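You operate a simulated robot arm through the tools that you are given. There is no shell and no other tool. Be economical: measure what you need, move in short steps, check, and stop when the job is done.

The job below is to be done with a simulated robot arm. You get a single attempt, and the scene is never put back.

TASK
Sand the old paint off the peg rail, then clamp it in the jig.
Fine: the patch between its holes; the block put back; the clamp's pad on the rail. What is to be rubbed or washed off counts as gone when no trace of it is left.

The check looks at the end state, three seconds after you hand in, the way a careful person would. Anything else that was tipped, shoved, dropped, spilled or broken makes it a failure.

THE ROBOT
A 6-joint arm with a two-finger parallel gripper, fixed in place. Base frame: the origin is at the foot of the arm, x ahead of it, y to its left, z up; the work surface is at about z = 0. Readings come in m, rad, newtons and seconds.
With the tool pointing down near the work surface it reaches from about 0.14 to 0.58 m from the base axis. Its first joint turns from -1.152 to 1.152 rad. Payload 2.1 kg.
The tool frame sits at the grasp point between the pads (the TCP): z along the fingers, y along the line on which they close. The tips reach 0.03 m beyond it. Largest opening 0.094 m; finger width 0.028, thickness 0.01; the body of the gripper, 0.05 by 0.096 m, starts 0.055 m behind the TCP.
Orientation is that of the tool frame in the base frame, as a unit quaternion [x, y, z, w]. With the fingers straight down and closing along the base's y, the tool's x points along the base's -x, its y along +y and its z along -z.

THE INTERFACE
- The arm moves only by the tool nudge_tool. Its argument "rows" is one flat list of numbers, 7 for each row, row after row: the shift along the tool's x, y, z in m, then the turn, a rotation vector about the tool's x, y, z in rad, then the gripper command, from -1 (shut) to 1 (fully open), values between in proportion. In form: [tx, ty, tz, ax, ay, az, jaw, tx, ty, tz, ax, ay, az, jaw, ...]. A call has 1 to 10 rows; each row is the pose to reach, as a shift and turn from the pose commanded when the call began, along the tool's axes at that moment. Rows are played at 5 a second. More than 0.05 m and 0.15 rad between two rows, or a gripper value outside its range, and nothing of the call is played. Where a pose cannot be reached the arm comes as near as it can. A force on the tool above 60 N (or 10 N above the force at the start of the call, whichever is more), or a blocked arm, ends the call early, and 0.2 s more pass. The fingers move at their own pace (about 0.072 m/s each) and stop on an object; they squeeze with about 21 N. The grip force told is the motor's: it shows also when the fingers shut on nothing. Time passes only in rows, and 0.2 s behind the last, so rows that repeat a pose let the fingers close. The reply holds the time, the measured pose of the TCP, the force on the tool along the base axes, the opening and the grip force, in the units named above and with some noise, with the torque about the TCP (base axes, N m) and any sound that the robot's microphone picked up.
- Cameras (640 x 400 px; columns grow to the right, rows downward): "scene" is fixed at [0.062, -0.3639, 0.5174]; the picture's right is [0.75, -0.66, 0.00], its down [-0.29, -0.34, -0.89] and it looks along [0.59, 0.67, -0.45] (base axes); focal length 238 px, centre (320, 200). "wrist" rides on the gripper at [0.076, 0.014, -0.102] in the tool frame; the picture's right is [-0.18, 0.98, 0.00], its down [-0.75, -0.14, -0.64] and it looks along [-0.63, -0.12, 0.77] (tool axes); focal length 243 px, centre (320, 200). There is no depth. A picture from a camera that has moved, and an enlarged one, comes with that camera's place and axes in the base frame and with its lens. The place of the scene camera against the robot may be out by one fixed shift of up to 0.025 m in any direction.
- capture(camera): a new picture of that camera. The clock stands still meanwhile.
- enlarge(camera, box): a new picture of the part [left, top, right, bottom] of that camera's present view, enlarged. The clock stands still meanwhile.
- job_done(): hands the job in; it is judged then, once.

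Work in short steps. Places have to be worked out from the pictures, the camera data and where the tool is seen: move nearer, look again, correct. Check each grasp and each placing, and mend what went wrong. You have 120 turns and 64 pictures in all, those below and enlarged ones among them. Open the gripper and draw the arm clear of the work before you hand the job in, unless the task says otherwise; then end with one line.

The tools are called after "Request:" by a JSON object that holds its "fn" and its "kwargs". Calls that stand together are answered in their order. nudge_tool: Moves the arm, as the interface text tells. Its arguments: {"type":"object","properties":{"rows":{"type":"array"}},"required":["rows"]} The other tools are called the same way: capture (camera) takes a picture; enlarge (camera, box) takes an enlarged picture of a part of a camera's view; job_done () hands the job in.

At the start:

```text
clock: 0.0
position: [0.3147, -0.0804, 0.4203]
orientation: [0.0, 1.0, 0.001, 0.0]
force: [-0.7, 0.6, -0.2]
ft_torque: [0.02, -0.01, -0.04]
grip_width: 0.094
finger_force: 0.0
```

scene: 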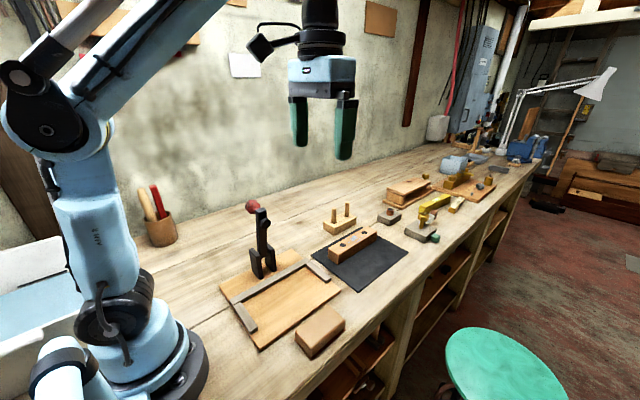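
wrist: 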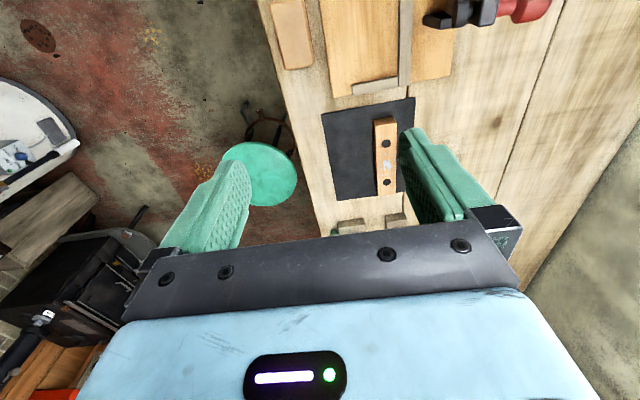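

I start by looking closer at the work area from both cameras.

Request:
{"fn": "enlarge", "kwargs": {"camera": "scene", "box": [210, 190, 450, 360]}}

Request:
{"fn": "enlarge", "kwargs": {"camera": "wrist", "box": [260, 0, 560, 240]}}

```text
2.35 times, centred on (330, 275) of scene
camera zoom: at [0.062, -0.3639, 0.5174], right [0.75, -0.66, 0.0], down [-0.29, -0.34, -0.89], along [0.59, 0.67, -0.45], focal length 559 px, centre (296, 24)
```

zoom: 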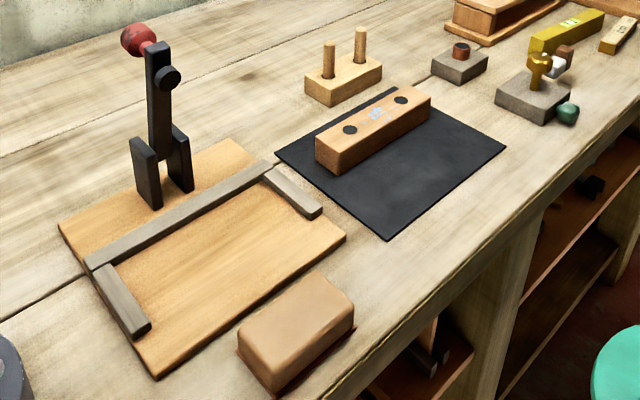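

```text
1.67 times, centred on (410, 120) of wrist
camera zoom: at [0.2395, -0.064, 0.5241], right [0.18, 0.98, 0.0], down [0.75, -0.14, 0.64], along [0.63, -0.12, -0.77], focal length 404 px, centre (170, 333)
```

zoom: 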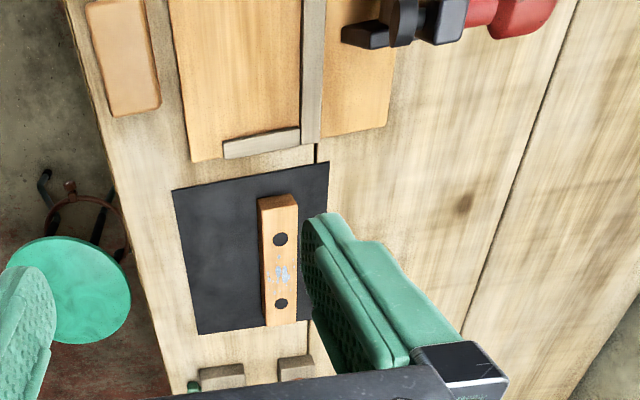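

The rail lies along x on the mat at roughly (0.555, 0.03), and the jig is nearer the base. I pull the arm back to see the jig, clamp and sanding block with the wrist camera.

Request:
{"fn": "nudge_tool", "kwargs": {"rows": [0.04, 0.01, 0, 0, 0, 0, 1, 0.08, 0.03, 0, 0, 0, 0, 1, 0.11, 0.05, 0, 0, 0, 0, 1, 0.13, 0.06, 0, 0, 0, 0, 1, 0.13, 0.06, 0, 0, 0, 0, 1]}}

Request:
{"fn": "capture", "kwargs": {"camera": "wrist"}}

```text
clock: 1.2
position: [0.1831, -0.0221, 0.4215]
orientation: [0.001, 1.0, 0.0, -0.001]
force: [-0.7, 1.3, 0.1]
ft_torque: [0.01, -0.01, 0.02]
grip_width: 0.0938
finger_force: 0.0
```

```text
59 pictures are left
camera wrist: at [0.1085, -0.0077, 0.5243], right [0.18, 0.98, 0.0], down [0.75, -0.14, 0.64], along [0.63, -0.12, -0.77], focal length 243 px, centre (320, 200)
```

wrist: 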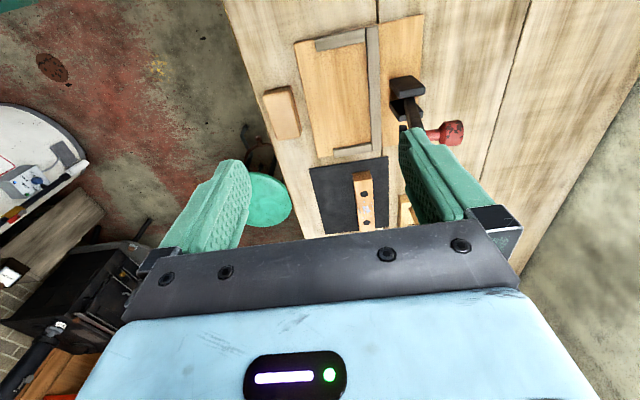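

Request:
{"fn": "enlarge", "kwargs": {"camera": "wrist", "box": [240, 10, 480, 240]}}

```text
1.74 times, centred on (360, 125) of wrist
camera zoom: at [0.1085, -0.0077, 0.5243], right [0.18, 0.98, 0.0], down [0.75, -0.14, 0.64], along [0.63, -0.12, -0.77], focal length 422 px, centre (250, 330)
```

zoom: 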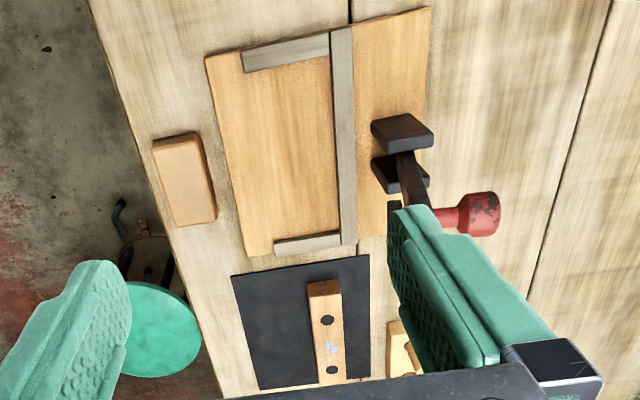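

The sanding block sits at about (0.27, -0.116), aligned with x, ~0.05 wide. I move above it at z≈0.14 and look closely.

Request:
{"fn": "nudge_tool", "kwargs": {"rows": [-0.011, -0.012, 0.035, 0, 0, 0, 1, -0.022, -0.024, 0.07, 0, 0, 0, 1, -0.033, -0.036, 0.105, 0, 0, 0, 1, -0.044, -0.048, 0.14, 0, 0, 0, 1, -0.055, -0.06, 0.175, 0, 0, 0, 1, -0.066, -0.072, 0.21, 0, 0, 0, 1, -0.077, -0.084, 0.245, 0, 0, 0, 1, -0.087, -0.093, 0.28, 0, 0, 0, 1, -0.087, -0.093, 0.28, 0, 0, 0, 1]}}

Request:
{"fn": "capture", "kwargs": {"camera": "wrist"}}

Request:
{"fn": "capture", "kwargs": {"camera": "scene"}}

```text
clock: 3.2
position: [0.2743, -0.1129, 0.1379]
orientation: [0.0, 1.0, 0.0, 0.001]
force: [-0.5, -0.4, 0.0]
ft_torque: [0.01, -0.03, 0.01]
grip_width: 0.094
finger_force: 0.0
```

```text
57 pictures are left
camera wrist: at [0.1997, -0.0977, 0.2418], right [0.18, 0.98, 0.0], down [0.75, -0.14, 0.64], along [0.63, -0.12, -0.77], focal length 243 px, centre (320, 200)
```

wrist: 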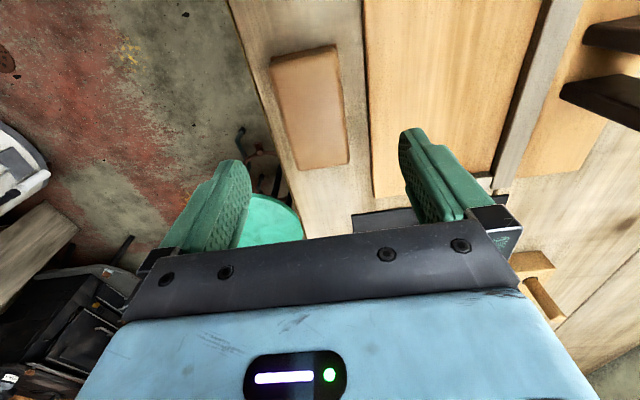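

```text
56 pictures are left
```

scene: 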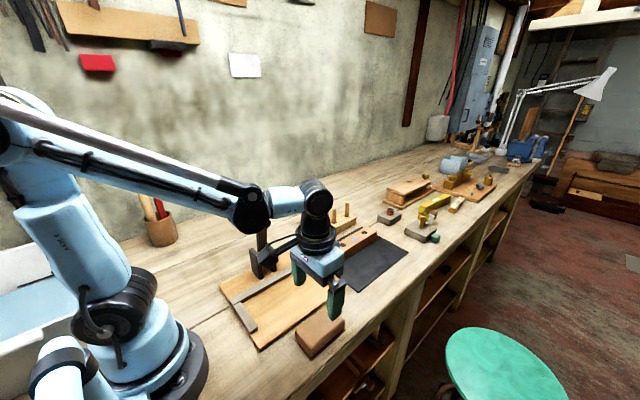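

The block spans x 0.228–0.323, y −0.140…−0.093. I lower with the jaw part-open (0.072) to tip height ≈0.015, staying above the jig board, then look before closing.

Request:
{"fn": "nudge_tool", "kwargs": {"rows": [0, -0.004, 0.03, 0, 0, 0, 0.53, 0, -0.004, 0.06, 0, 0, 0, 0.53, 0, -0.004, 0.08, 0, 0, 0, 0.53, 0, -0.004, 0.092, 0, 0, 0, 0.53, 0, -0.004, 0.092, 0, 0, 0, 0.53]}}

Request:
{"fn": "capture", "kwargs": {"camera": "wrist"}}

Request:
{"fn": "enlarge", "kwargs": {"camera": "scene", "box": [260, 250, 400, 370]}}

```text
clock: 4.4
position: [0.274, -0.1168, 0.0493]
orientation: [0.0, 1.0, 0.0, 0.0]
force: [0.2, -0.3, -0.5]
ft_torque: [0.0, -0.02, 0.01]
grip_width: 0.0716
finger_force: 0.1
```

```text
55 pictures are left
camera wrist: at [0.1984, -0.1017, 0.1517], right [0.18, 0.98, 0.0], down [0.75, -0.14, 0.64], along [0.63, -0.12, -0.77], focal length 243 px, centre (320, 200)
```

wrist: 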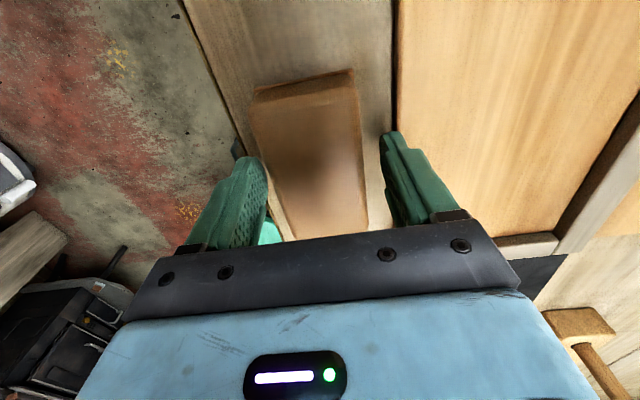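

```text
3.33 times, centred on (330, 310) of scene
camera zoom: at [0.062, -0.3639, 0.5174], right [0.75, -0.66, 0.0], down [-0.29, -0.34, -0.89], along [0.59, 0.67, -0.45], focal length 792 px, centre (287, -167)
```

zoom: 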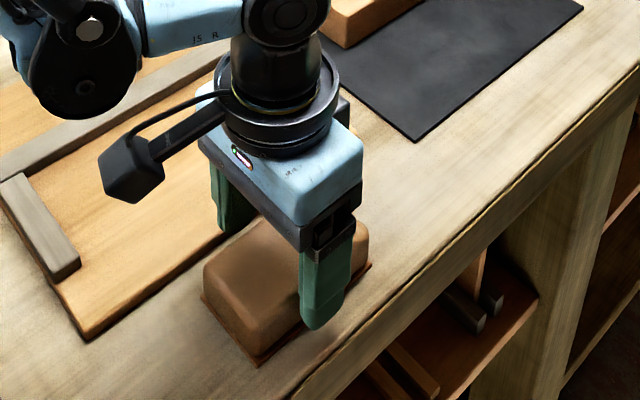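

The fingers straddle the block cleanly. I close on it.

Request:
{"fn": "nudge_tool", "kwargs": {"rows": [0, 0, 0.003, 0, 0, 0, 0, 0, 0, 0.003, 0, 0, 0, -1, 0, 0, 0.003, 0, 0, 0, -1, 0, 0, 0.003, 0, 0, 0, -1]}}

```text
clock: 5.4
position: [0.2728, -0.1159, 0.0457]
orientation: [0.0, 1.0, -0.001, 0.001]
force: [4.3, -5.6, 14.8]
ft_torque: [-0.2, -0.11, 0.01]
grip_width: 0.0576
finger_force: 20.9
```

Grip at 0.058 with 15 N upward force; I check how the fingers sit.

Request:
{"fn": "enlarge", "kwargs": {"camera": "scene", "box": [280, 270, 370, 350]}}

Request:
{"fn": "enlarge", "kwargs": {"camera": "wrist", "box": [180, 50, 480, 260]}}

```text
5.00 times, centred on (325, 310) of scene
camera zoom: at [0.0619, -0.3639, 0.5174], right [0.75, -0.66, 0.0], down [-0.29, -0.34, -0.89], along [0.59, 0.67, -0.45], focal length 1188 px, centre (295, -350)
```

zoom: 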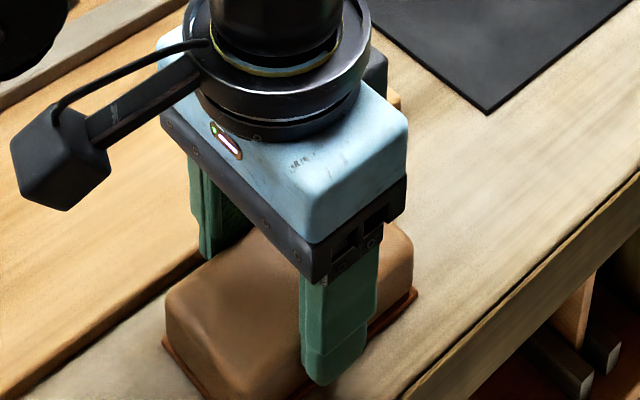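

```text
1.90 times, centred on (330, 155) of wrist
camera zoom: at [0.1978, -0.1013, 0.1494], right [0.18, 0.98, 0.0], down [0.75, -0.14, 0.64], along [0.63, -0.12, -0.77], focal length 462 px, centre (301, 286)
```

zoom: 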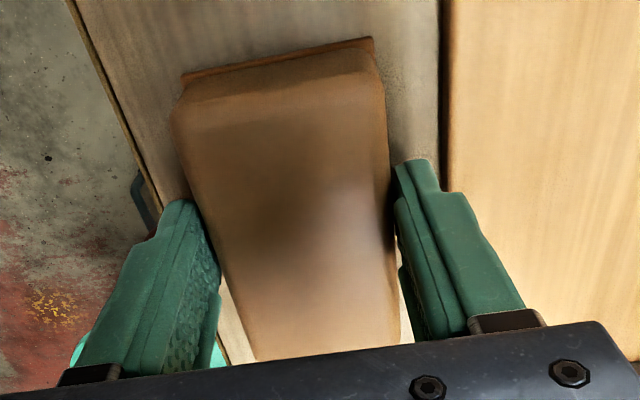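

The block is held across its width with the block sitting squarely. I lift a little and check the hold.

Request:
{"fn": "nudge_tool", "kwargs": {"rows": [0, 0, -0.005, 0, 0, 0, -1, 0, 0, -0.015, 0, 0, 0, -1, 0, 0, -0.03, 0, 0, 0, -1, 0, 0, -0.05, 0, 0, 0, -1, 0, 0, -0.05, 0, 0, 0, -1]}}

Request:
{"fn": "enlarge", "kwargs": {"camera": "scene", "box": [270, 220, 390, 350]}}

Request:
{"fn": "capture", "kwargs": {"camera": "wrist"}}

```text
clock: 6.6
position: [0.2706, -0.1187, 0.096]
orientation: [0.0, 1.0, 0.001, -0.001]
force: [0.1, 0.1, -0.8]
ft_torque: [-0.01, 0.02, -0.01]
grip_width: 0.0573
finger_force: 21.2
```

```text
3.08 times, centred on (330, 285) of scene
camera zoom: at [0.062, -0.3639, 0.5174], right [0.75, -0.66, 0.0], down [-0.29, -0.34, -0.89], along [0.59, 0.67, -0.45], focal length 731 px, centre (289, -62)
```

zoom: 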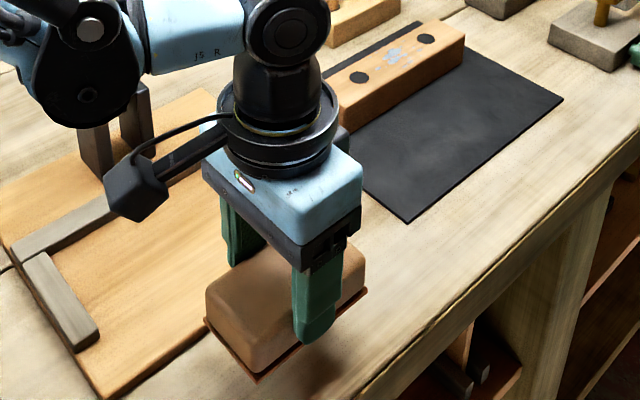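

```text
50 pictures are left
camera wrist: at [0.1965, -0.1027, 0.199], right [0.18, 0.98, 0.0], down [0.75, -0.14, 0.64], along [0.63, -0.12, -0.77], focal length 243 px, centre (320, 200)
```

wrist: 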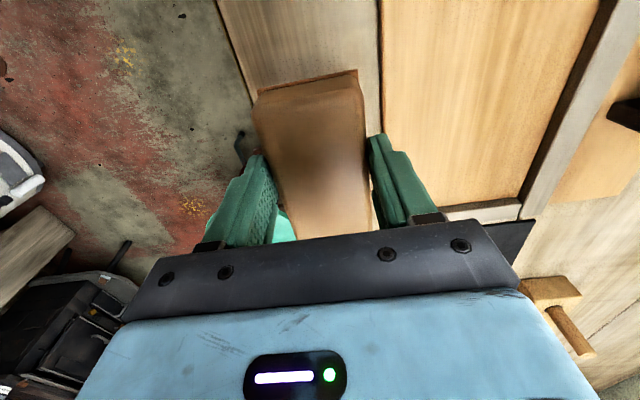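

The block is firmly held, its abrasive face 0.046 below the TCP. I lift and carry it over the rail.

Request:
{"fn": "nudge_tool", "kwargs": {"rows": [0, 0, -0.045, 0, 0, 0, -1, 0, 0, -0.09, 0, 0, 0, -1, -0.04, 0.0214, -0.09, 0, 0, 0, -1, -0.08, 0.0429, -0.09, 0, 0, 0, -1, -0.12, 0.0643, -0.09, 0, 0, 0, -1, -0.16, 0.0857, -0.09, 0, 0, 0, -1, -0.2, 0.107, -0.09, 0, 0, 0, -1, -0.24, 0.129, -0.09, 0, 0, 0, -1, -0.275, 0.15, -0.09, 0, 0, 0, -1, -0.275, 0.15, -0.09, 0, 0, 0, -1]}}

Request:
{"fn": "capture", "kwargs": {"camera": "wrist"}}

Request:
{"fn": "enlarge", "kwargs": {"camera": "scene", "box": [290, 140, 450, 300]}}

```text
clock: 8.8
position: [0.5485, 0.0341, 0.1843]
orientation: [0.0, 1.0, -0.001, 0.0]
force: [-0.8, 0.2, -1.0]
ft_torque: [0.0, 0.0, 0.03]
grip_width: 0.0575
finger_force: 20.9
```

```text
49 pictures are left
camera wrist: at [0.4737, 0.0503, 0.2875], right [0.18, 0.98, 0.0], down [0.75, -0.14, 0.64], along [0.63, -0.12, -0.77], focal length 243 px, centre (320, 200)
```

wrist: 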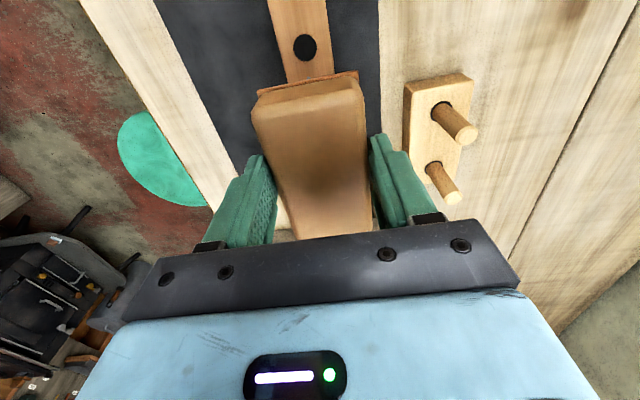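

```text
2.50 times, centred on (370, 220) of scene
camera zoom: at [0.062, -0.3639, 0.5174], right [0.75, -0.66, 0.0], down [-0.29, -0.34, -0.89], along [0.59, 0.67, -0.45], focal length 594 px, centre (195, 150)
```

zoom: 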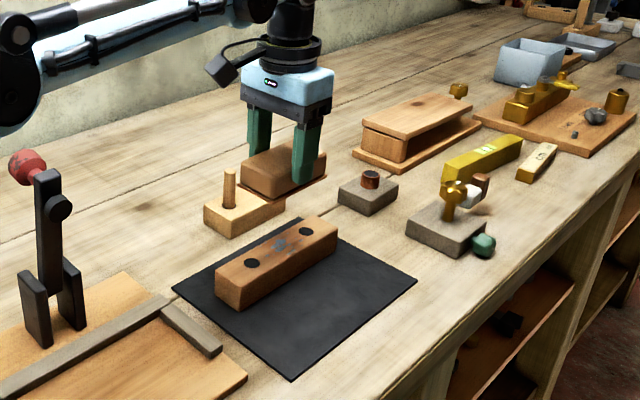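

The near hole fixes at (0.504, 0.030) with rail top z≈0.042, so the patch is about (0.556, 0.030). I centre and descend to about 1 cm above contact.

Request:
{"fn": "nudge_tool", "kwargs": {"rows": [-0.004, -0.004, 0.03, 0, 0, 0, -1, -0.004, -0.004, 0.06, 0, 0, 0, -1, -0.004, -0.004, 0.08, 0, 0, 0, -1, -0.004, -0.004, 0.08, 0, 0, 0, -1]}}

Request:
{"fn": "enlarge", "kwargs": {"camera": "scene", "box": [290, 160, 430, 290]}}

```text
clock: 9.8
position: [0.5523, 0.0296, 0.1042]
orientation: [0.0, 1.0, 0.0, -0.001]
force: [0.2, 0.0, -0.6]
ft_torque: [-0.02, 0.0, 0.03]
grip_width: 0.0574
finger_force: 21.1
```

```text
3.08 times, centred on (360, 225) of scene
camera zoom: at [0.062, -0.3639, 0.5174], right [0.75, -0.66, 0.0], down [-0.29, -0.34, -0.89], along [0.59, 0.67, -0.45], focal length 731 px, centre (197, 123)
```

zoom: 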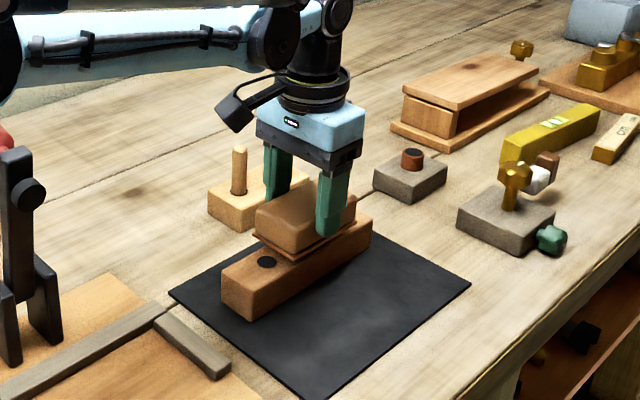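

Block is aligned over the rail. I creep down in 2–3 mm steps until contact.

Request:
{"fn": "nudge_tool", "kwargs": {"rows": [0, 0, 0.004, 0, 0, 0, -1, 0, 0, 0.008, 0, 0, 0, -1, 0, 0, 0.011, 0, 0, 0, -1, 0, 0, 0.014, 0, 0, 0, -1, 0, 0, 0.014, 0, 0, 0, -1]}}

```text
clock: 11.0
position: [0.5502, 0.0287, 0.0896]
orientation: [0.0, 1.0, 0.0, -0.001]
force: [0.1, -0.3, -0.6]
ft_torque: [-0.04, -0.01, 0.03]
grip_width: 0.0572
finger_force: 21.2
```

Request:
{"fn": "nudge_tool", "kwargs": {"rows": [0, 0, 0.002, 0, 0, 0, -1, 0, 0, 0.004, 0, 0, 0, -1, 0, 0, 0.004, 0, 0, 0, -1]}}

```text
clock: 11.8
position: [0.5511, 0.0301, 0.0886]
orientation: [0.0, 1.0, 0.0, 0.001]
force: [-2.5, 1.5, 17.3]
ft_torque: [0.08, 0.04, 0.05]
grip_width: 0.0574
finger_force: 21.2
```

Contact with 17 N. I ease to about 10 N and make a first set of short strokes along the rail.

Request:
{"fn": "nudge_tool", "kwargs": {"rows": [0, 0, -0.001, 0, 0, 0, -1, -0.012, 0, -0.001, 0, 0, 0, -1, 0, 0, -0.001, 0, 0, 0, -1, 0.015, 0, -0.001, 0, 0, 0, -1, 0, 0, -0.001, 0, 0, 0, -1, -0.012, 0, -0.001, 0, 0, 0, -1, 0, 0, -0.001, 0, 0, 0, -1]}}

Request:
{"fn": "enlarge", "kwargs": {"camera": "scene", "box": [290, 160, 430, 290]}}

```text
clock: 13.4
position: [0.5509, 0.0289, 0.0896]
orientation: [0.0, 1.0, 0.0, 0.0]
force: [0.5, -0.6, -1.9]
ft_torque: [0.0, 0.04, 0.02]
grip_width: 0.0574
finger_force: 20.5
```

```text
3.08 times, centred on (360, 225) of scene
camera zoom: at [0.062, -0.3639, 0.5174], right [0.75, -0.66, 0.0], down [-0.29, -0.34, -0.89], along [0.59, 0.67, -0.45], focal length 731 px, centre (197, 123)
```

zoom: 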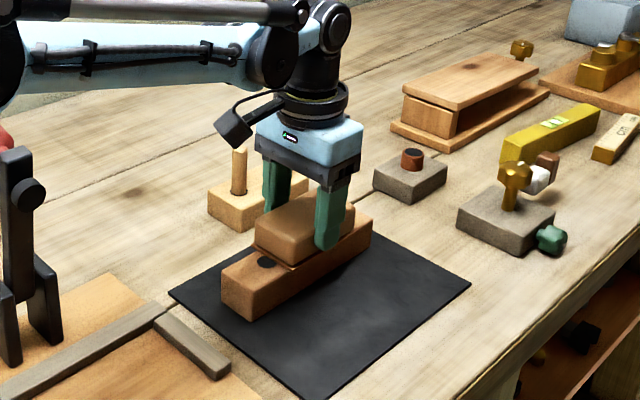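

Contact was lost (the axis is stiff). The rail did not move. I press down 0.6 mm more and check force.

Request:
{"fn": "nudge_tool", "kwargs": {"rows": [0, 0, 0.0007, 0, 0, 0, -1, 0, 0, 0.0007, 0, 0, 0, -1]}}

```text
clock: 14.0
position: [0.5519, 0.0288, 0.0882]
orientation: [-0.001, 1.0, -0.001, 0.001]
force: [0.3, -0.4, -1.0]
ft_torque: [0.01, -0.02, -0.02]
grip_width: 0.0576
finger_force: 21.1
```

Request:
{"fn": "nudge_tool", "kwargs": {"rows": [0, 0, 0.0006, 0, 0, 0, -1, 0, 0, 0.0006, 0, 0, 0, -1]}}

```text
clock: 14.6
position: [0.5498, 0.028, 0.0873]
orientation: [0.0, 1.0, 0.0, -0.001]
force: [-0.1, 0.9, -1.6]
ft_torque: [-0.02, -0.05, 0.05]
grip_width: 0.0574
finger_force: 20.9
```

Request:
{"fn": "nudge_tool", "kwargs": {"rows": [0, 0, 0.0008, 0, 0, 0, -1, 0, 0, 0.0008, 0, 0, 0, -1]}}

```text
clock: 15.2
position: [0.5513, 0.0283, 0.0884]
orientation: [0.0, 1.0, 0.0, 0.0]
force: [-1.4, 0.1, 12.4]
ft_torque: [0.03, 0.51, -0.02]
grip_width: 0.0574
finger_force: 20.8
```

12 N of contact. I rub along the rail in moderate strokes.

Request:
{"fn": "nudge_tool", "kwargs": {"rows": [-0.012, 0, 0, 0, 0, 0, -1, 0, 0, 0, 0, 0, 0, -1, 0.015, 0, 0, 0, 0, 0, -1, 0, 0, 0, 0, 0, 0, -1, -0.012, 0, 0, 0, 0, 0, -1, 0, 0, 0, 0, 0, 0, -1, 0.015, 0, 0, 0, 0, 0, -1, 0, 0, 0, 0, 0, 0, -1]}}

```text
clock: 17.0
position: [0.5502, 0.0294, 0.086]
orientation: [0.0, 1.0, 0.0, 0.0]
force: [-0.3, 0.7, -1.1]
ft_torque: [0.01, 0.01, 0.01]
grip_width: 0.0573
finger_force: 21.2
```

Force fades as the block seats itself against the rail. I press further in small steps while stroking.

Request:
{"fn": "nudge_tool", "kwargs": {"rows": [0, 0, 0.001, 0, 0, 0, -1, -0.012, 0, 0.0015, 0, 0, 0, -1, 0, 0, 0.002, 0, 0, 0, -1, 0.015, 0, 0.002, 0, 0, 0, -1, 0, 0, 0.002, 0, 0, 0, -1]}}

Request:
{"fn": "enlarge", "kwargs": {"camera": "scene", "box": [320, 180, 400, 270]}}

```text
clock: 18.2
position: [0.5499, 0.0275, 0.0857]
orientation: [-0.001, 1.0, 0.0, 0.0]
force: [-1.6, 0.0, 2.5]
ft_torque: [0.02, -0.08, -0.05]
grip_width: 0.0573
finger_force: 20.6
```

```text
4.44 times, centred on (360, 225) of scene
camera zoom: at [0.0619, -0.3639, 0.5174], right [0.75, -0.66, 0.0], down [-0.29, -0.34, -0.89], along [0.59, 0.67, -0.45], focal length 1056 px, centre (142, 89)
```

zoom: 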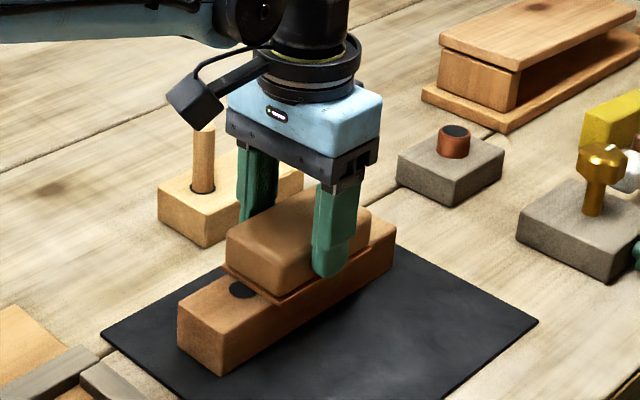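

Request:
{"fn": "nudge_tool", "kwargs": {"rows": [0, 0, 0.001, 0, 0, 0, -1, -0.012, 0, 0.0015, 0, 0, 0, -1, 0, 0, 0.0015, 0, 0, 0, -1, 0.015, 0, 0.0015, 0, 0, 0, -1, 0, 0, 0.0018, 0, 0, 0, -1, -0.012, 0, 0.0018, 0, 0, 0, -1, 0, 0, 0.0018, 0, 0, 0, -1, 0.015, 0, 0.002, 0, 0, 0, -1, 0, 0, 0.002, 0, 0, 0, -1]}}

```text
clock: 20.2
position: [0.5475, 0.0302, 0.0836]
orientation: [-0.001, 1.0, 0.0, -0.003]
force: [-18.0, 1.0, 40.8]
ft_torque: [-0.02, 0.33, -0.03]
grip_width: 0.0577
finger_force: 20.9
```

Now the force is 41 N; I ease off slightly and stroke, then check the force.

Request:
{"fn": "nudge_tool", "kwargs": {"rows": [0, 0, -0.001, 0, 0, 0, -1, -0.012, 0, -0.001, 0, 0, 0, -1, 0, 0, -0.001, 0, 0, 0, -1, 0.015, 0, -0.001, 0, 0, 0, -1, 0, 0, -0.001, 0, 0, 0, -1]}}

Request:
{"fn": "capture", "kwargs": {"camera": "wrist"}}

```text
clock: 21.4
position: [0.5487, 0.0293, 0.0838]
orientation: [0.0, 1.0, 0.0, -0.004]
force: [-16.6, -0.2, 37.4]
ft_torque: [-0.03, 0.59, 0.01]
grip_width: 0.058
finger_force: 20.8
```

```text
44 pictures are left
camera wrist: at [0.4748, 0.0453, 0.188], right [0.18, 0.98, 0.0], down [0.76, -0.14, 0.64], along [0.63, -0.12, -0.77], focal length 243 px, centre (320, 200)
```

wrist: 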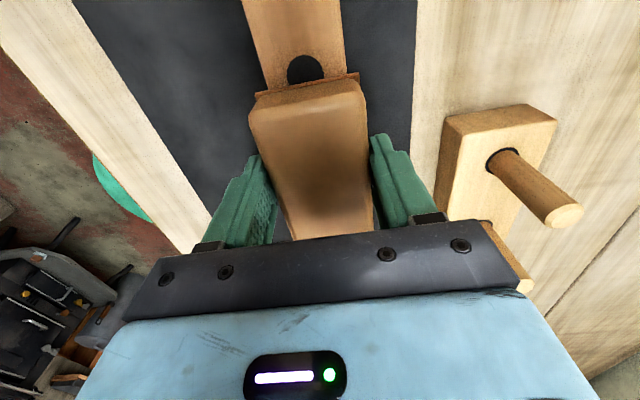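

I lift straight up and look at the patch with the scene camera.

Request:
{"fn": "nudge_tool", "kwargs": {"rows": [0, 0, -0.01, 0, 0, 0, -1, 0, 0, -0.04, 0, 0, 0, -1, 0, 0, -0.07, 0, 0, 0, -1, 0, 0, -0.1, 0, 0, 0, -1, 0, 0, -0.1, 0, 0, 0, -1]}}

Request:
{"fn": "enlarge", "kwargs": {"camera": "scene", "box": [310, 170, 410, 280]}}

```text
clock: 22.6
position: [0.5506, 0.0274, 0.1835]
orientation: [0.0, 1.0, 0.001, -0.001]
force: [0.2, -0.1, -1.1]
ft_torque: [-0.02, -0.01, -0.01]
grip_width: 0.0578
finger_force: 21.3
```

```text
3.64 times, centred on (360, 225) of scene
camera zoom: at [0.062, -0.3639, 0.5174], right [0.75, -0.66, 0.0], down [-0.29, -0.34, -0.89], along [0.59, 0.67, -0.45], focal length 864 px, centre (174, 109)
```

zoom: 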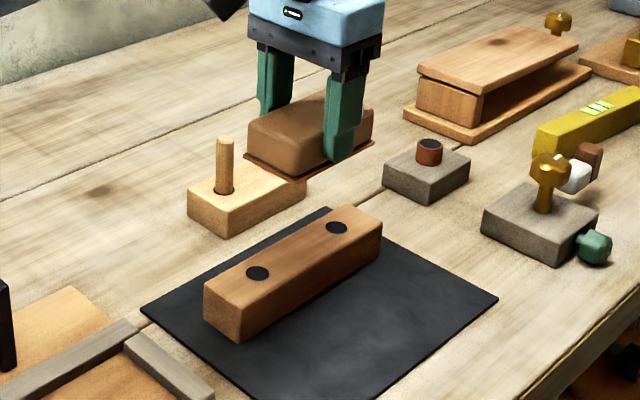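

The patch looks gone; I zoom tighter to make sure no trace remains.

Request:
{"fn": "enlarge", "kwargs": {"camera": "scene", "box": [360, 220, 420, 255]}}

Request:
{"fn": "enlarge", "kwargs": {"camera": "scene", "box": [335, 222, 385, 254]}}

```text
10.67 times, centred on (390, 238) of scene
camera zoom: at [0.062, -0.3639, 0.5174], right [0.75, -0.66, 0.0], down [-0.29, -0.34, -0.89], along [0.59, 0.67, -0.45], focal length 2534 px, centre (-427, -200)
```

zoom: 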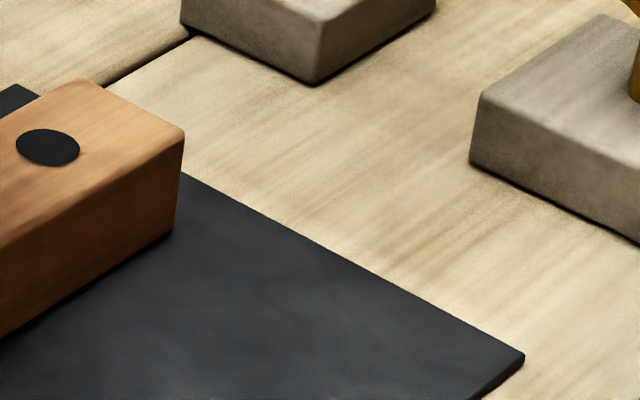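

```text
12.50 times, centred on (360, 238) of scene
camera zoom: at [0.062, -0.3639, 0.5174], right [0.75, -0.66, 0.0], down [-0.29, -0.34, -0.89], along [0.59, 0.67, -0.45], focal length 2969 px, centre (-180, -275)
```

zoom: 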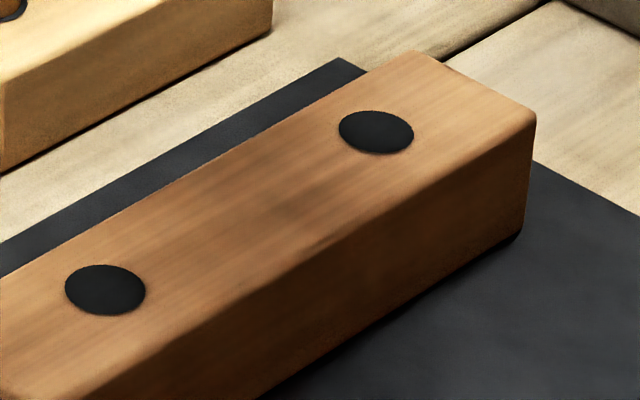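

Paint is gone. I carry the block back above its original spot by reversing the path.

Request:
{"fn": "nudge_tool", "kwargs": {"rows": [0.04, -0.021, 0, 0, 0, 0, -1, 0.08, -0.042, 0, 0, 0, 0, -1, 0.12, -0.063, 0, 0, 0, 0, -1, 0.16, -0.084, 0, 0, 0, 0, -1, 0.2, -0.105, 0, 0, 0, 0, -1, 0.24, -0.126, 0, 0, 0, 0, -1, 0.279, -0.146, 0, 0, 0, 0, -1, 0.279, -0.146, 0.04, 0, 0, 0, -1, 0.279, -0.146, 0.08, 0, 0, 0, -1, 0.279, -0.146, 0.08, 0, 0, 0, -1]}}

Request:
{"fn": "capture", "kwargs": {"camera": "wrist"}}

Request:
{"fn": "enlarge", "kwargs": {"camera": "scene", "box": [260, 220, 400, 350]}}

```text
clock: 24.8
position: [0.2737, -0.1179, 0.104]
orientation: [0.0, 1.0, 0.0, 0.0]
force: [0.5, 0.4, -1.3]
ft_torque: [-0.02, 0.0, 0.01]
grip_width: 0.0576
finger_force: 21.1
```

```text
40 pictures are left
camera wrist: at [0.1975, -0.1019, 0.2071], right [0.18, 0.98, 0.0], down [0.75, -0.14, 0.64], along [0.63, -0.12, -0.77], focal length 243 px, centre (320, 200)
```

wrist: 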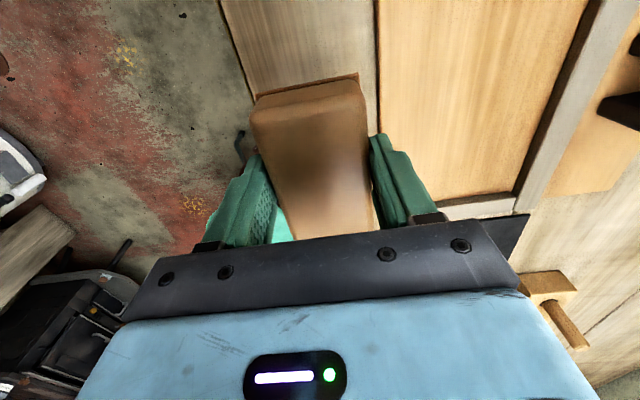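

```text
3.08 times, centred on (330, 285) of scene
camera zoom: at [0.062, -0.3639, 0.5174], right [0.75, -0.66, 0.0], down [-0.29, -0.34, -0.89], along [0.59, 0.67, -0.45], focal length 731 px, centre (289, -62)
```

zoom: 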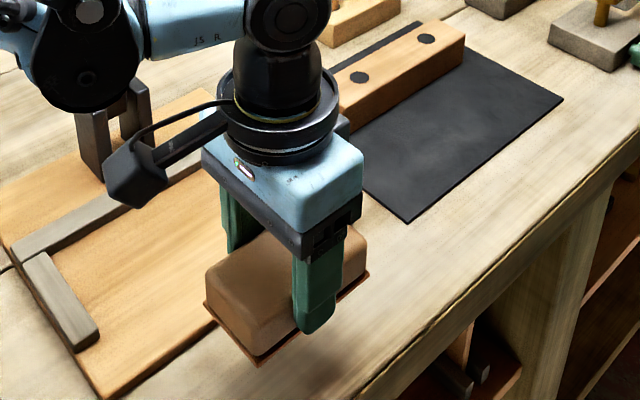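

I lower the block to just above the table, then creep to contact.

Request:
{"fn": "nudge_tool", "kwargs": {"rows": [0, 0, 0.03, 0, 0, 0, -1, 0, 0, 0.05, 0, 0, 0, -1, 0, 0, 0.054, 0, 0, 0, -1, 0, 0, 0.056, 0, 0, 0, -1, 0, 0, 0.056, 0, 0, 0, -1]}}

```text
clock: 26.0
position: [0.2715, -0.1168, 0.0463]
orientation: [-0.001, 1.0, 0.0, 0.0]
force: [0.4, -0.3, -0.9]
ft_torque: [0.01, 0.03, -0.01]
grip_width: 0.0578
finger_force: 21.0
```

Request:
{"fn": "nudge_tool", "kwargs": {"rows": [0, 0, 0.002, 0, 0, 0, -1, 0, 0, 0.004, 0, 0, 0, -1, 0, 0, 0.004, 0, 0, 0, -1]}}

```text
clock: 26.8
position: [0.2717, -0.1155, 0.0442]
orientation: [-0.001, 1.0, 0.001, 0.0]
force: [-0.3, 0.2, -1.1]
ft_torque: [0.01, 0.05, -0.04]
grip_width: 0.0578
finger_force: 21.3
```

Request:
{"fn": "nudge_tool", "kwargs": {"rows": [0, 0, 0.0015, 0, 0, 0, -1, 0, 0, 0.003, 0, 0, 0, -1, 0, 0, 0.003, 0, 0, 0, -1]}}

Request:
{"fn": "enlarge", "kwargs": {"camera": "scene", "box": [280, 270, 370, 350]}}

```text
clock: 27.6
position: [0.2723, -0.1159, 0.0409]
orientation: [0.0, 1.0, 0.0, 0.0]
force: [-3.1, 3.5, 35.0]
ft_torque: [0.0, 0.09, 0.02]
grip_width: 0.0576
finger_force: 20.8
```

```text
5.00 times, centred on (325, 310) of scene
camera zoom: at [0.0619, -0.3639, 0.5175], right [0.75, -0.66, 0.0], down [-0.29, -0.34, -0.89], along [0.59, 0.67, -0.45], focal length 1188 px, centre (295, -350)
```

zoom: 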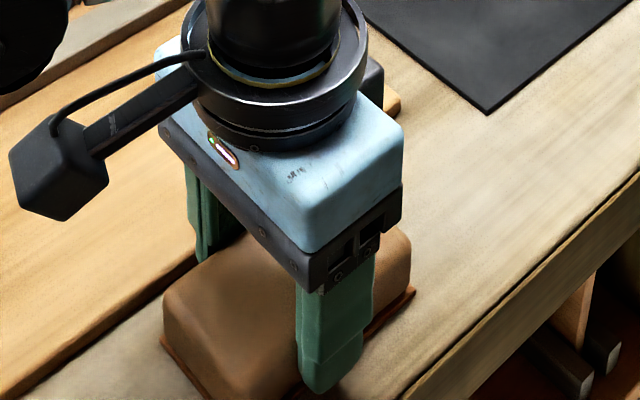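

The block is seated at its old spot. I ease up, open modestly, and rise.

Request:
{"fn": "nudge_tool", "kwargs": {"rows": [0, 0, -0.001, 0, 0, 0, -1, 0, 0, -0.001, 0, 0, 0, 0.5, 0, 0, -0.001, 0, 0, 0, 0.5, 0, 0, -0.02, 0, 0, 0, 0.5, 0, 0, -0.05, 0, 0, 0, 0.5, 0, 0, -0.09, 0, 0, 0, 0.8, 0, 0, -0.13, 0, 0, 0, 1, 0, 0, -0.13, 0, 0, 0, 1]}}

Request:
{"fn": "capture", "kwargs": {"camera": "scene"}}

Request:
{"fn": "capture", "kwargs": {"camera": "wrist"}}

```text
clock: 29.4
position: [0.2727, -0.1153, 0.1716]
orientation: [-0.001, 1.0, -0.001, 0.0]
force: [0.0, -0.5, -0.2]
ft_torque: [-0.02, 0.02, -0.03]
grip_width: 0.0939
finger_force: 0.0
```

```text
37 pictures are left
```

scene: 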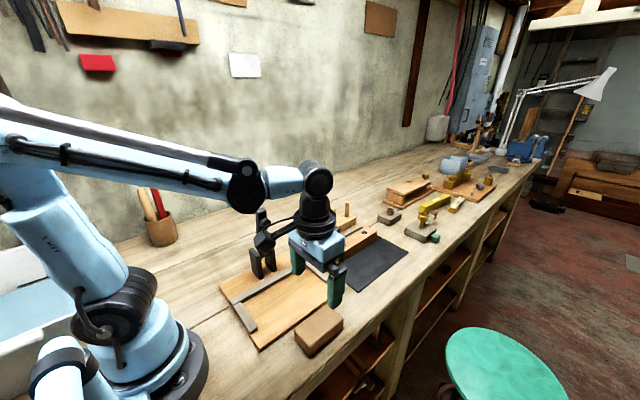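

```text
36 pictures are left
camera wrist: at [0.1976, -0.0992, 0.2745], right [0.18, 0.98, 0.0], down [0.75, -0.14, 0.64], along [0.63, -0.12, -0.77], focal length 243 px, centre (320, 200)
```

wrist: 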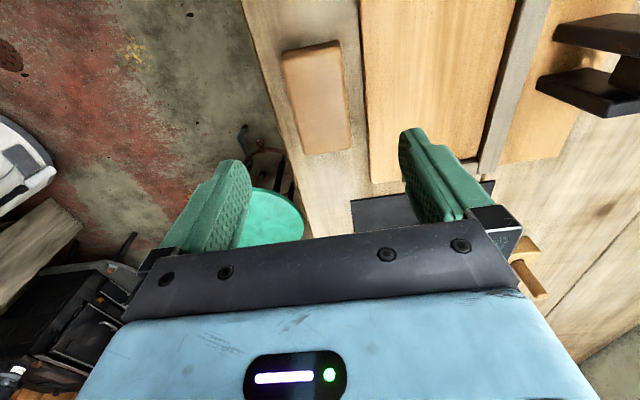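

Block is back. Next I go above the jig to measure the fence, stops and clamp.

Request:
{"fn": "nudge_tool", "kwargs": {"rows": [0, 0, -0.04, 0, 0, 0, 1, 0, 0, -0.08, 0, 0, 0, 1, 0.01, 0.03, -0.11, 0, 0, 0, 1, 0.02, 0.07, -0.13, 0, 0, 0, 1, 0.03, 0.105, -0.13, 0, 0, 0, 1, 0.03, 0.145, -0.13, 0, 0, 0, 1, 0.03, 0.145, -0.13, 0, 0, 0, 1]}}

Request:
{"fn": "capture", "kwargs": {"camera": "wrist"}}

```text
clock: 31.0
position: [0.2398, 0.0308, 0.3015]
orientation: [0.001, 1.0, 0.0, 0.0]
force: [0.2, -0.2, -0.2]
ft_torque: [-0.04, 0.0, 0.03]
grip_width: 0.0939
finger_force: 0.1
```

```text
35 pictures are left
camera wrist: at [0.1654, 0.0472, 0.4052], right [0.19, 0.98, 0.0], down [0.75, -0.14, 0.64], along [0.63, -0.12, -0.77], focal length 243 px, centre (320, 200)
```

wrist: 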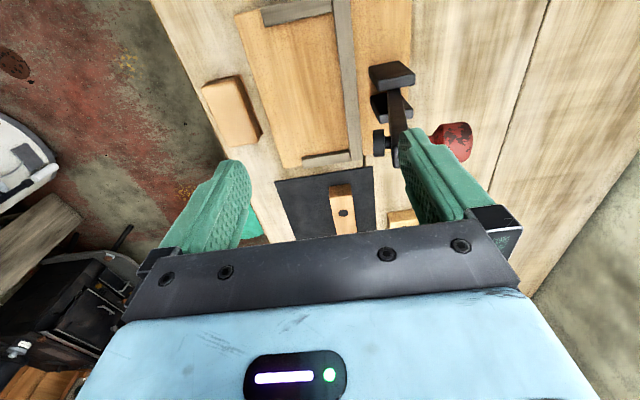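

Request:
{"fn": "enlarge", "kwargs": {"camera": "wrist", "box": [230, 0, 490, 180]}}

Request:
{"fn": "enlarge", "kwargs": {"camera": "scene", "box": [210, 190, 350, 350]}}

```text
2.22 times, centred on (360, 90) of wrist
camera zoom: at [0.1654, 0.0472, 0.4052], right [0.19, 0.98, 0.0], down [0.75, -0.14, 0.64], along [0.63, -0.12, -0.77], focal length 539 px, centre (231, 444)
```

zoom: 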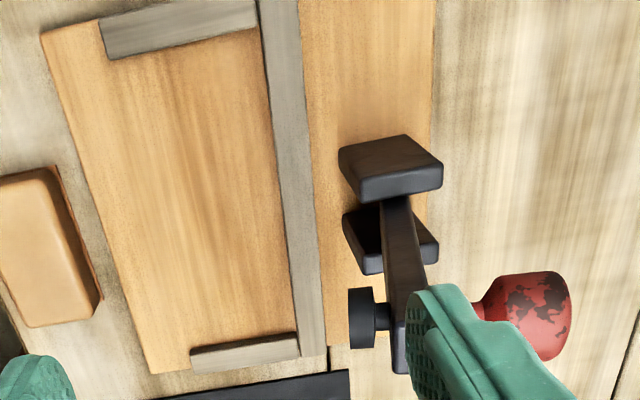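

```text
2.50 times, centred on (280, 270) of scene
camera zoom: at [0.062, -0.3639, 0.5174], right [0.75, -0.66, 0.0], down [-0.29, -0.34, -0.89], along [0.59, 0.67, -0.45], focal length 594 px, centre (420, 25)
```

zoom: 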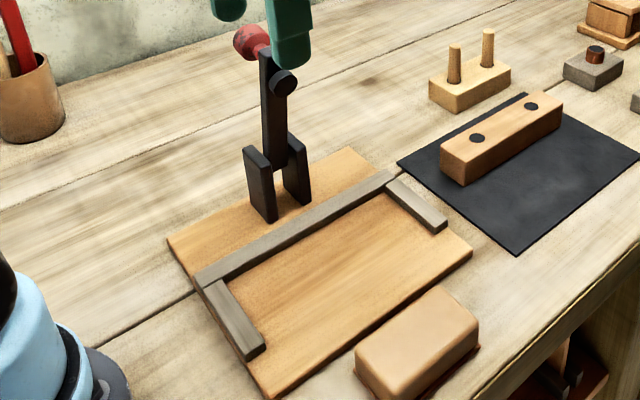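

Fence face is at y≈0.060, stops' inner faces about x 0.183 and 0.375. I need the clamp's geometry better, so I take a view from further −y for triangulation.

Request:
{"fn": "nudge_tool", "kwargs": {"rows": [0, -0.045, 0, 0, 0, 0, 1, 0, -0.09, 0, 0, 0, 0, 1, 0, -0.13, 0, 0, 0, 0, 1, 0, -0.13, 0, 0, 0, 0, 1]}}

Request:
{"fn": "enlarge", "kwargs": {"camera": "wrist", "box": [350, 0, 640, 190]}}

Request:
{"fn": "enlarge", "kwargs": {"camera": "scene", "box": [215, 185, 315, 300]}}

```text
clock: 32.0
position: [0.2433, -0.1001, 0.3001]
orientation: [0.001, 1.0, 0.0, 0.0]
force: [0.4, -0.3, -0.2]
ft_torque: [0.02, 0.04, 0.02]
grip_width: 0.0942
finger_force: 0.2
```

```text
2.11 times, centred on (495, 95) of wrist
camera zoom: at [0.1686, -0.083, 0.4024], right [0.18, 0.98, 0.0], down [0.75, -0.14, 0.64], along [0.63, -0.12, -0.77], focal length 511 px, centre (-48, 421)
```

zoom: 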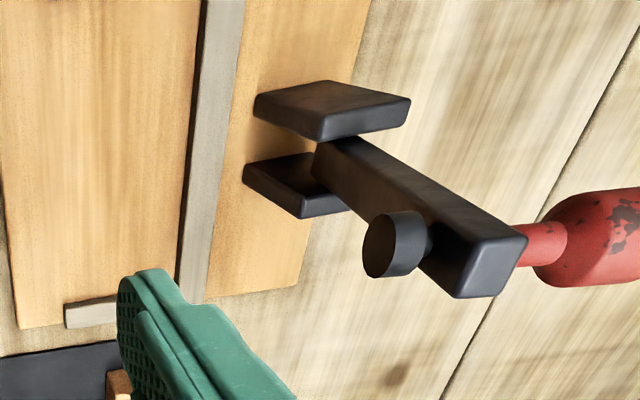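

```text
3.48 times, centred on (265, 242) of scene
camera zoom: at [0.062, -0.3639, 0.5174], right [0.75, -0.66, 0.0], down [-0.29, -0.34, -0.89], along [0.59, 0.67, -0.45], focal length 826 px, centre (511, 52)
```

zoom: 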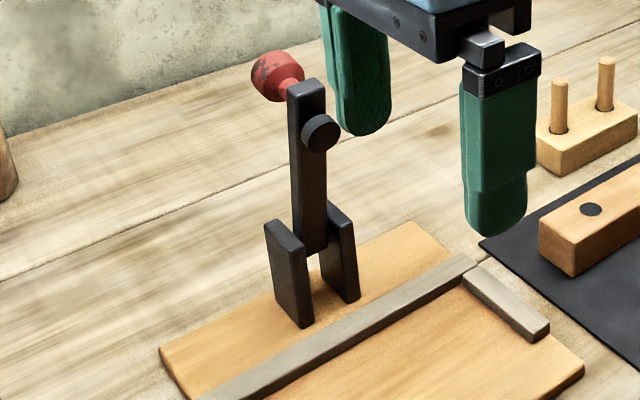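

Triangulation puts the clamp pad face at (0.280, 0.077, 0.191), pivot near y≈0.12, z≈0.075; closed, the pad should land around y≈0.01. I now go above the rail to pick it up.

Request:
{"fn": "nudge_tool", "kwargs": {"rows": [-0.04, 0.02, 0, 0, 0, 0, 1, -0.08, 0.04, 0.01, 0, 0, 0, 1, -0.12, 0.06, 0.03, 0, 0, 0, 1, -0.16, 0.08, 0.05, 0, 0, 0, 1, -0.2, 0.1, 0.07, 0, 0, 0, 1, -0.24, 0.12, 0.09, 0, 0, 0, 1, -0.28, 0.13, 0.11, 0, 0, 0, 1, -0.312, 0.13, 0.13, 0, 0, 0, 1, -0.312, 0.13, 0.13, 0, 0, 0, 1]}}

Request:
{"fn": "capture", "kwargs": {"camera": "wrist"}}

```text
clock: 34.0
position: [0.5552, 0.0284, 0.1695]
orientation: [0.0, 1.0, 0.001, 0.001]
force: [-1.0, 0.6, -1.3]
ft_torque: [0.04, 0.01, 0.0]
grip_width: 0.0943
finger_force: 0.0
```

```text
30 pictures are left
camera wrist: at [0.4806, 0.0444, 0.2723], right [0.18, 0.98, 0.0], down [0.75, -0.14, 0.64], along [0.63, -0.12, -0.77], focal length 243 px, centre (320, 200)
```

wrist: 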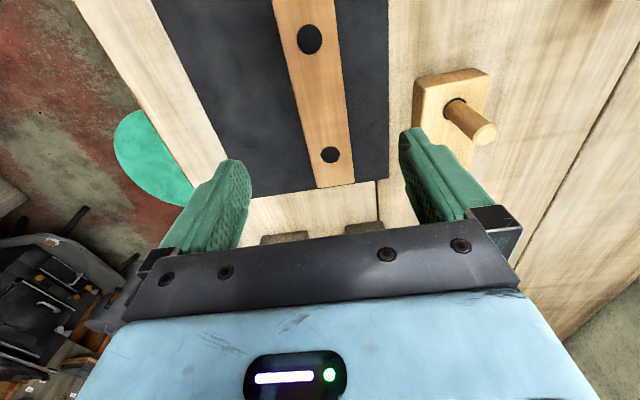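

Rail: holes at x 0.505/0.610, centre (0.5576, 0.030), length ≈0.185. I descend at its centre to TCP z≈0.040.

Request:
{"fn": "nudge_tool", "kwargs": {"rows": [-0.002, 0.0015, 0.04, 0, 0, 0, 0.8, -0.002, 0.0015, 0.08, 0, 0, 0, 0.6, -0.002, 0.0015, 0.11, 0, 0, 0, 0.6, -0.002, 0.0015, 0.128, 0, 0, 0, 0.6, -0.002, 0.0015, 0.128, 0, 0, 0, 0.6]}}

Request:
{"fn": "enlarge", "kwargs": {"camera": "scene", "box": [310, 170, 410, 280]}}

```text
clock: 35.2
position: [0.5558, 0.0307, 0.0407]
orientation: [0.0, 1.0, 0.001, 0.001]
force: [-0.3, 0.4, -0.7]
ft_torque: [-0.02, -0.03, 0.01]
grip_width: 0.0752
finger_force: 0.0
```

```text
3.64 times, centred on (360, 225) of scene
camera zoom: at [0.062, -0.3639, 0.5174], right [0.75, -0.66, 0.0], down [-0.29, -0.34, -0.89], along [0.59, 0.67, -0.45], focal length 864 px, centre (174, 109)
```

zoom: 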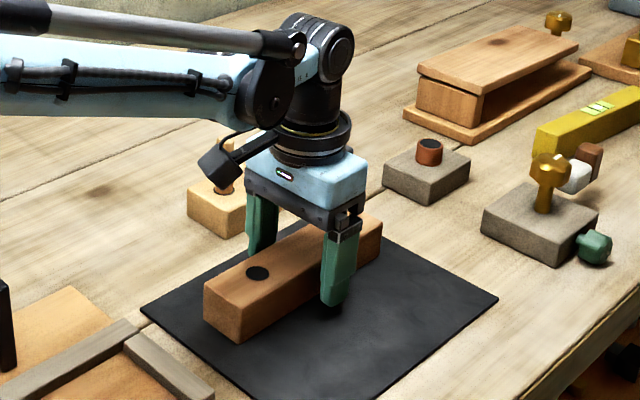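

Fingers straddle the rail centrally; I close and lift it straight up.

Request:
{"fn": "nudge_tool", "kwargs": {"rows": [0, 0, 0, 0, 0, 0, 0, 0, 0, 0, 0, 0, 0, -1, 0, 0, 0, 0, 0, 0, -1, 0, 0, 0, 0, 0, 0, -1, 0, 0, -0.005, 0, 0, 0, -1, 0, 0, -0.03, 0, 0, 0, -1, 0, 0, -0.07, 0, 0, 0, -1, 0, 0, -0.11, 0, 0, 0, -1, 0, 0, -0.11, 0, 0, 0, -1]}}

Request:
{"fn": "enlarge", "kwargs": {"camera": "scene", "box": [310, 150, 430, 270]}}

```text
clock: 37.2
position: [0.5544, 0.0269, 0.1541]
orientation: [0.0, 1.0, 0.0, 0.0]
force: [0.1, 0.1, -2.1]
ft_torque: [0.01, 0.02, -0.02]
grip_width: 0.0491
finger_force: 21.1
```

```text
3.33 times, centred on (370, 210) of scene
camera zoom: at [0.062, -0.3639, 0.5174], right [0.75, -0.66, 0.0], down [-0.29, -0.34, -0.89], along [0.59, 0.67, -0.45], focal length 792 px, centre (153, 167)
```

zoom: 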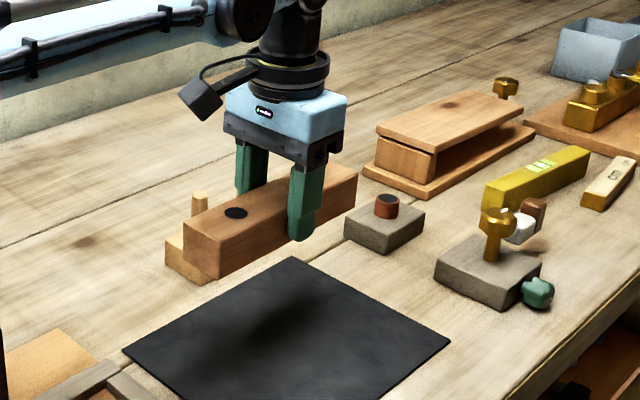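

Rail is firmly held (0.049 wide). I carry it over the jig pocket, centred at x≈0.279 but with y≈0, clear of the upright clamp.

Request:
{"fn": "nudge_tool", "kwargs": {"rows": [0.04, -0.004, 0, 0, 0, 0, -1, 0.08, -0.008, 0, 0, 0, 0, -1, 0.12, -0.012, 0, 0, 0, 0, -1, 0.16, -0.016, 0, 0, 0, 0, -1, 0.2, -0.02, 0, 0, 0, 0, -1, 0.24, -0.025, 0, 0, 0, 0, -1, 0.278, -0.029, 0, 0, 0, 0, -1, 0.278, -0.029, 0.03, 0, 0, 0, -1, 0.278, -0.029, 0.05, 0, 0, 0, -1, 0.278, -0.029, 0.05, 0, 0, 0, -1]}}

Request:
{"fn": "capture", "kwargs": {"camera": "wrist"}}

Request:
{"fn": "enlarge", "kwargs": {"camera": "scene", "box": [210, 220, 350, 350]}}

```text
clock: 39.4
position: [0.2765, 0.0024, 0.1025]
orientation: [-0.001, 1.0, 0.0, 0.0]
force: [0.5, -0.3, -1.6]
ft_torque: [0.0, 0.0, -0.02]
grip_width: 0.0494
finger_force: 20.5
```

```text
27 pictures are left
camera wrist: at [0.2006, 0.0183, 0.206], right [0.18, 0.98, 0.0], down [0.75, -0.14, 0.64], along [0.63, -0.12, -0.77], focal length 243 px, centre (320, 200)
```

wrist: 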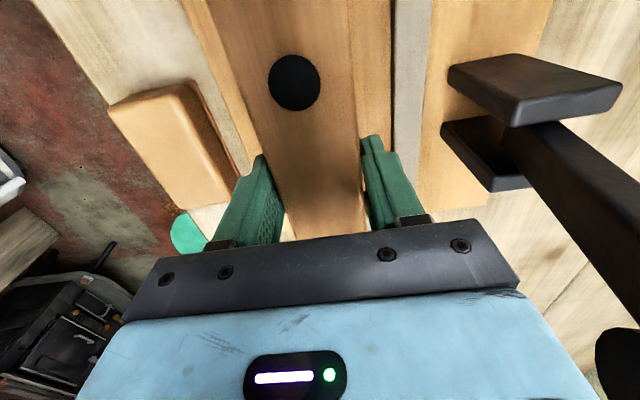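

```text
3.08 times, centred on (280, 285) of scene
camera zoom: at [0.062, -0.3639, 0.5174], right [0.75, -0.66, 0.0], down [-0.29, -0.34, -0.89], along [0.59, 0.67, -0.45], focal length 731 px, centre (443, -62)
```

zoom: 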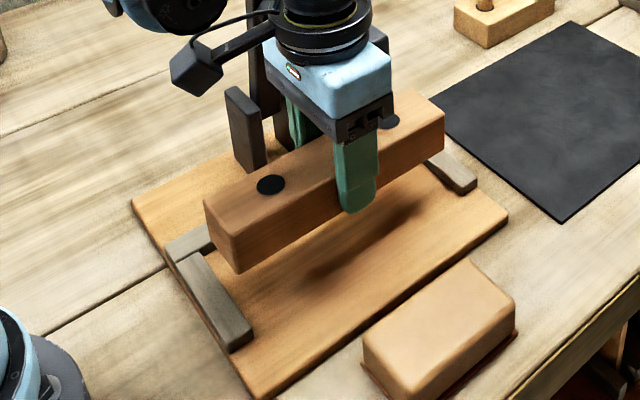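

Scene comparison suggests the rail's far end nearly overlaps the far stop while the near end has ~5 mm. I shift 3 mm toward −x and lower to just above the stops.

Request:
{"fn": "nudge_tool", "kwargs": {"rows": [0.003, 0, 0.01, 0, 0, 0, -1, 0.003, 0, 0.022, 0, 0, 0, -1, 0.003, 0, 0.022, 0, 0, 0, -1]}}

Request:
{"fn": "enlarge", "kwargs": {"camera": "scene", "box": [230, 250, 300, 320]}}

Request:
{"fn": "enlarge", "kwargs": {"camera": "scene", "box": [285, 235, 345, 285]}}

```text
clock: 40.2
position: [0.2728, 0.0025, 0.0798]
orientation: [0.0, 1.0, -0.001, 0.0]
force: [0.5, -0.8, -1.0]
ft_torque: [-0.03, 0.01, 0.0]
grip_width: 0.049
finger_force: 21.4
```

```text
5.71 times, centred on (265, 285) of scene
camera zoom: at [0.062, -0.3639, 0.5174], right [0.75, -0.66, 0.0], down [-0.29, -0.34, -0.89], along [0.59, 0.67, -0.45], focal length 1357 px, centre (634, -286)
```

zoom: 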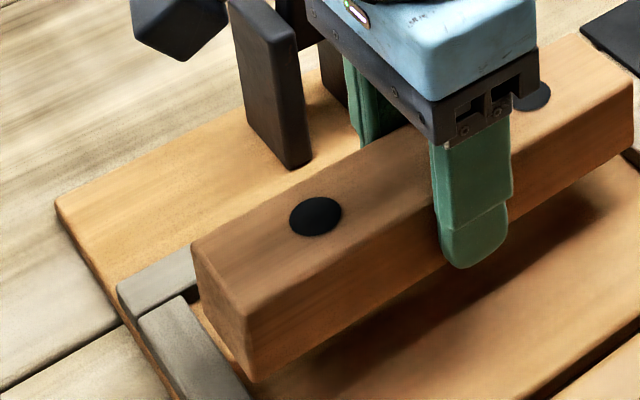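

```text
8.00 times, centred on (315, 260) of scene
camera zoom: at [0.062, -0.3639, 0.5174], right [0.75, -0.66, 0.0], down [-0.29, -0.34, -0.89], along [0.59, 0.67, -0.45], focal length 1900 px, centre (360, -280)
```

zoom: 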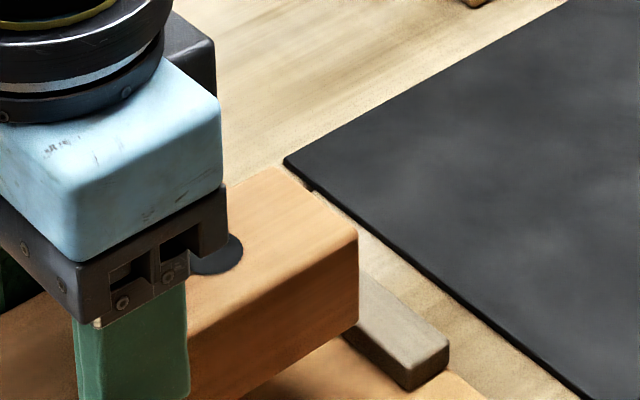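

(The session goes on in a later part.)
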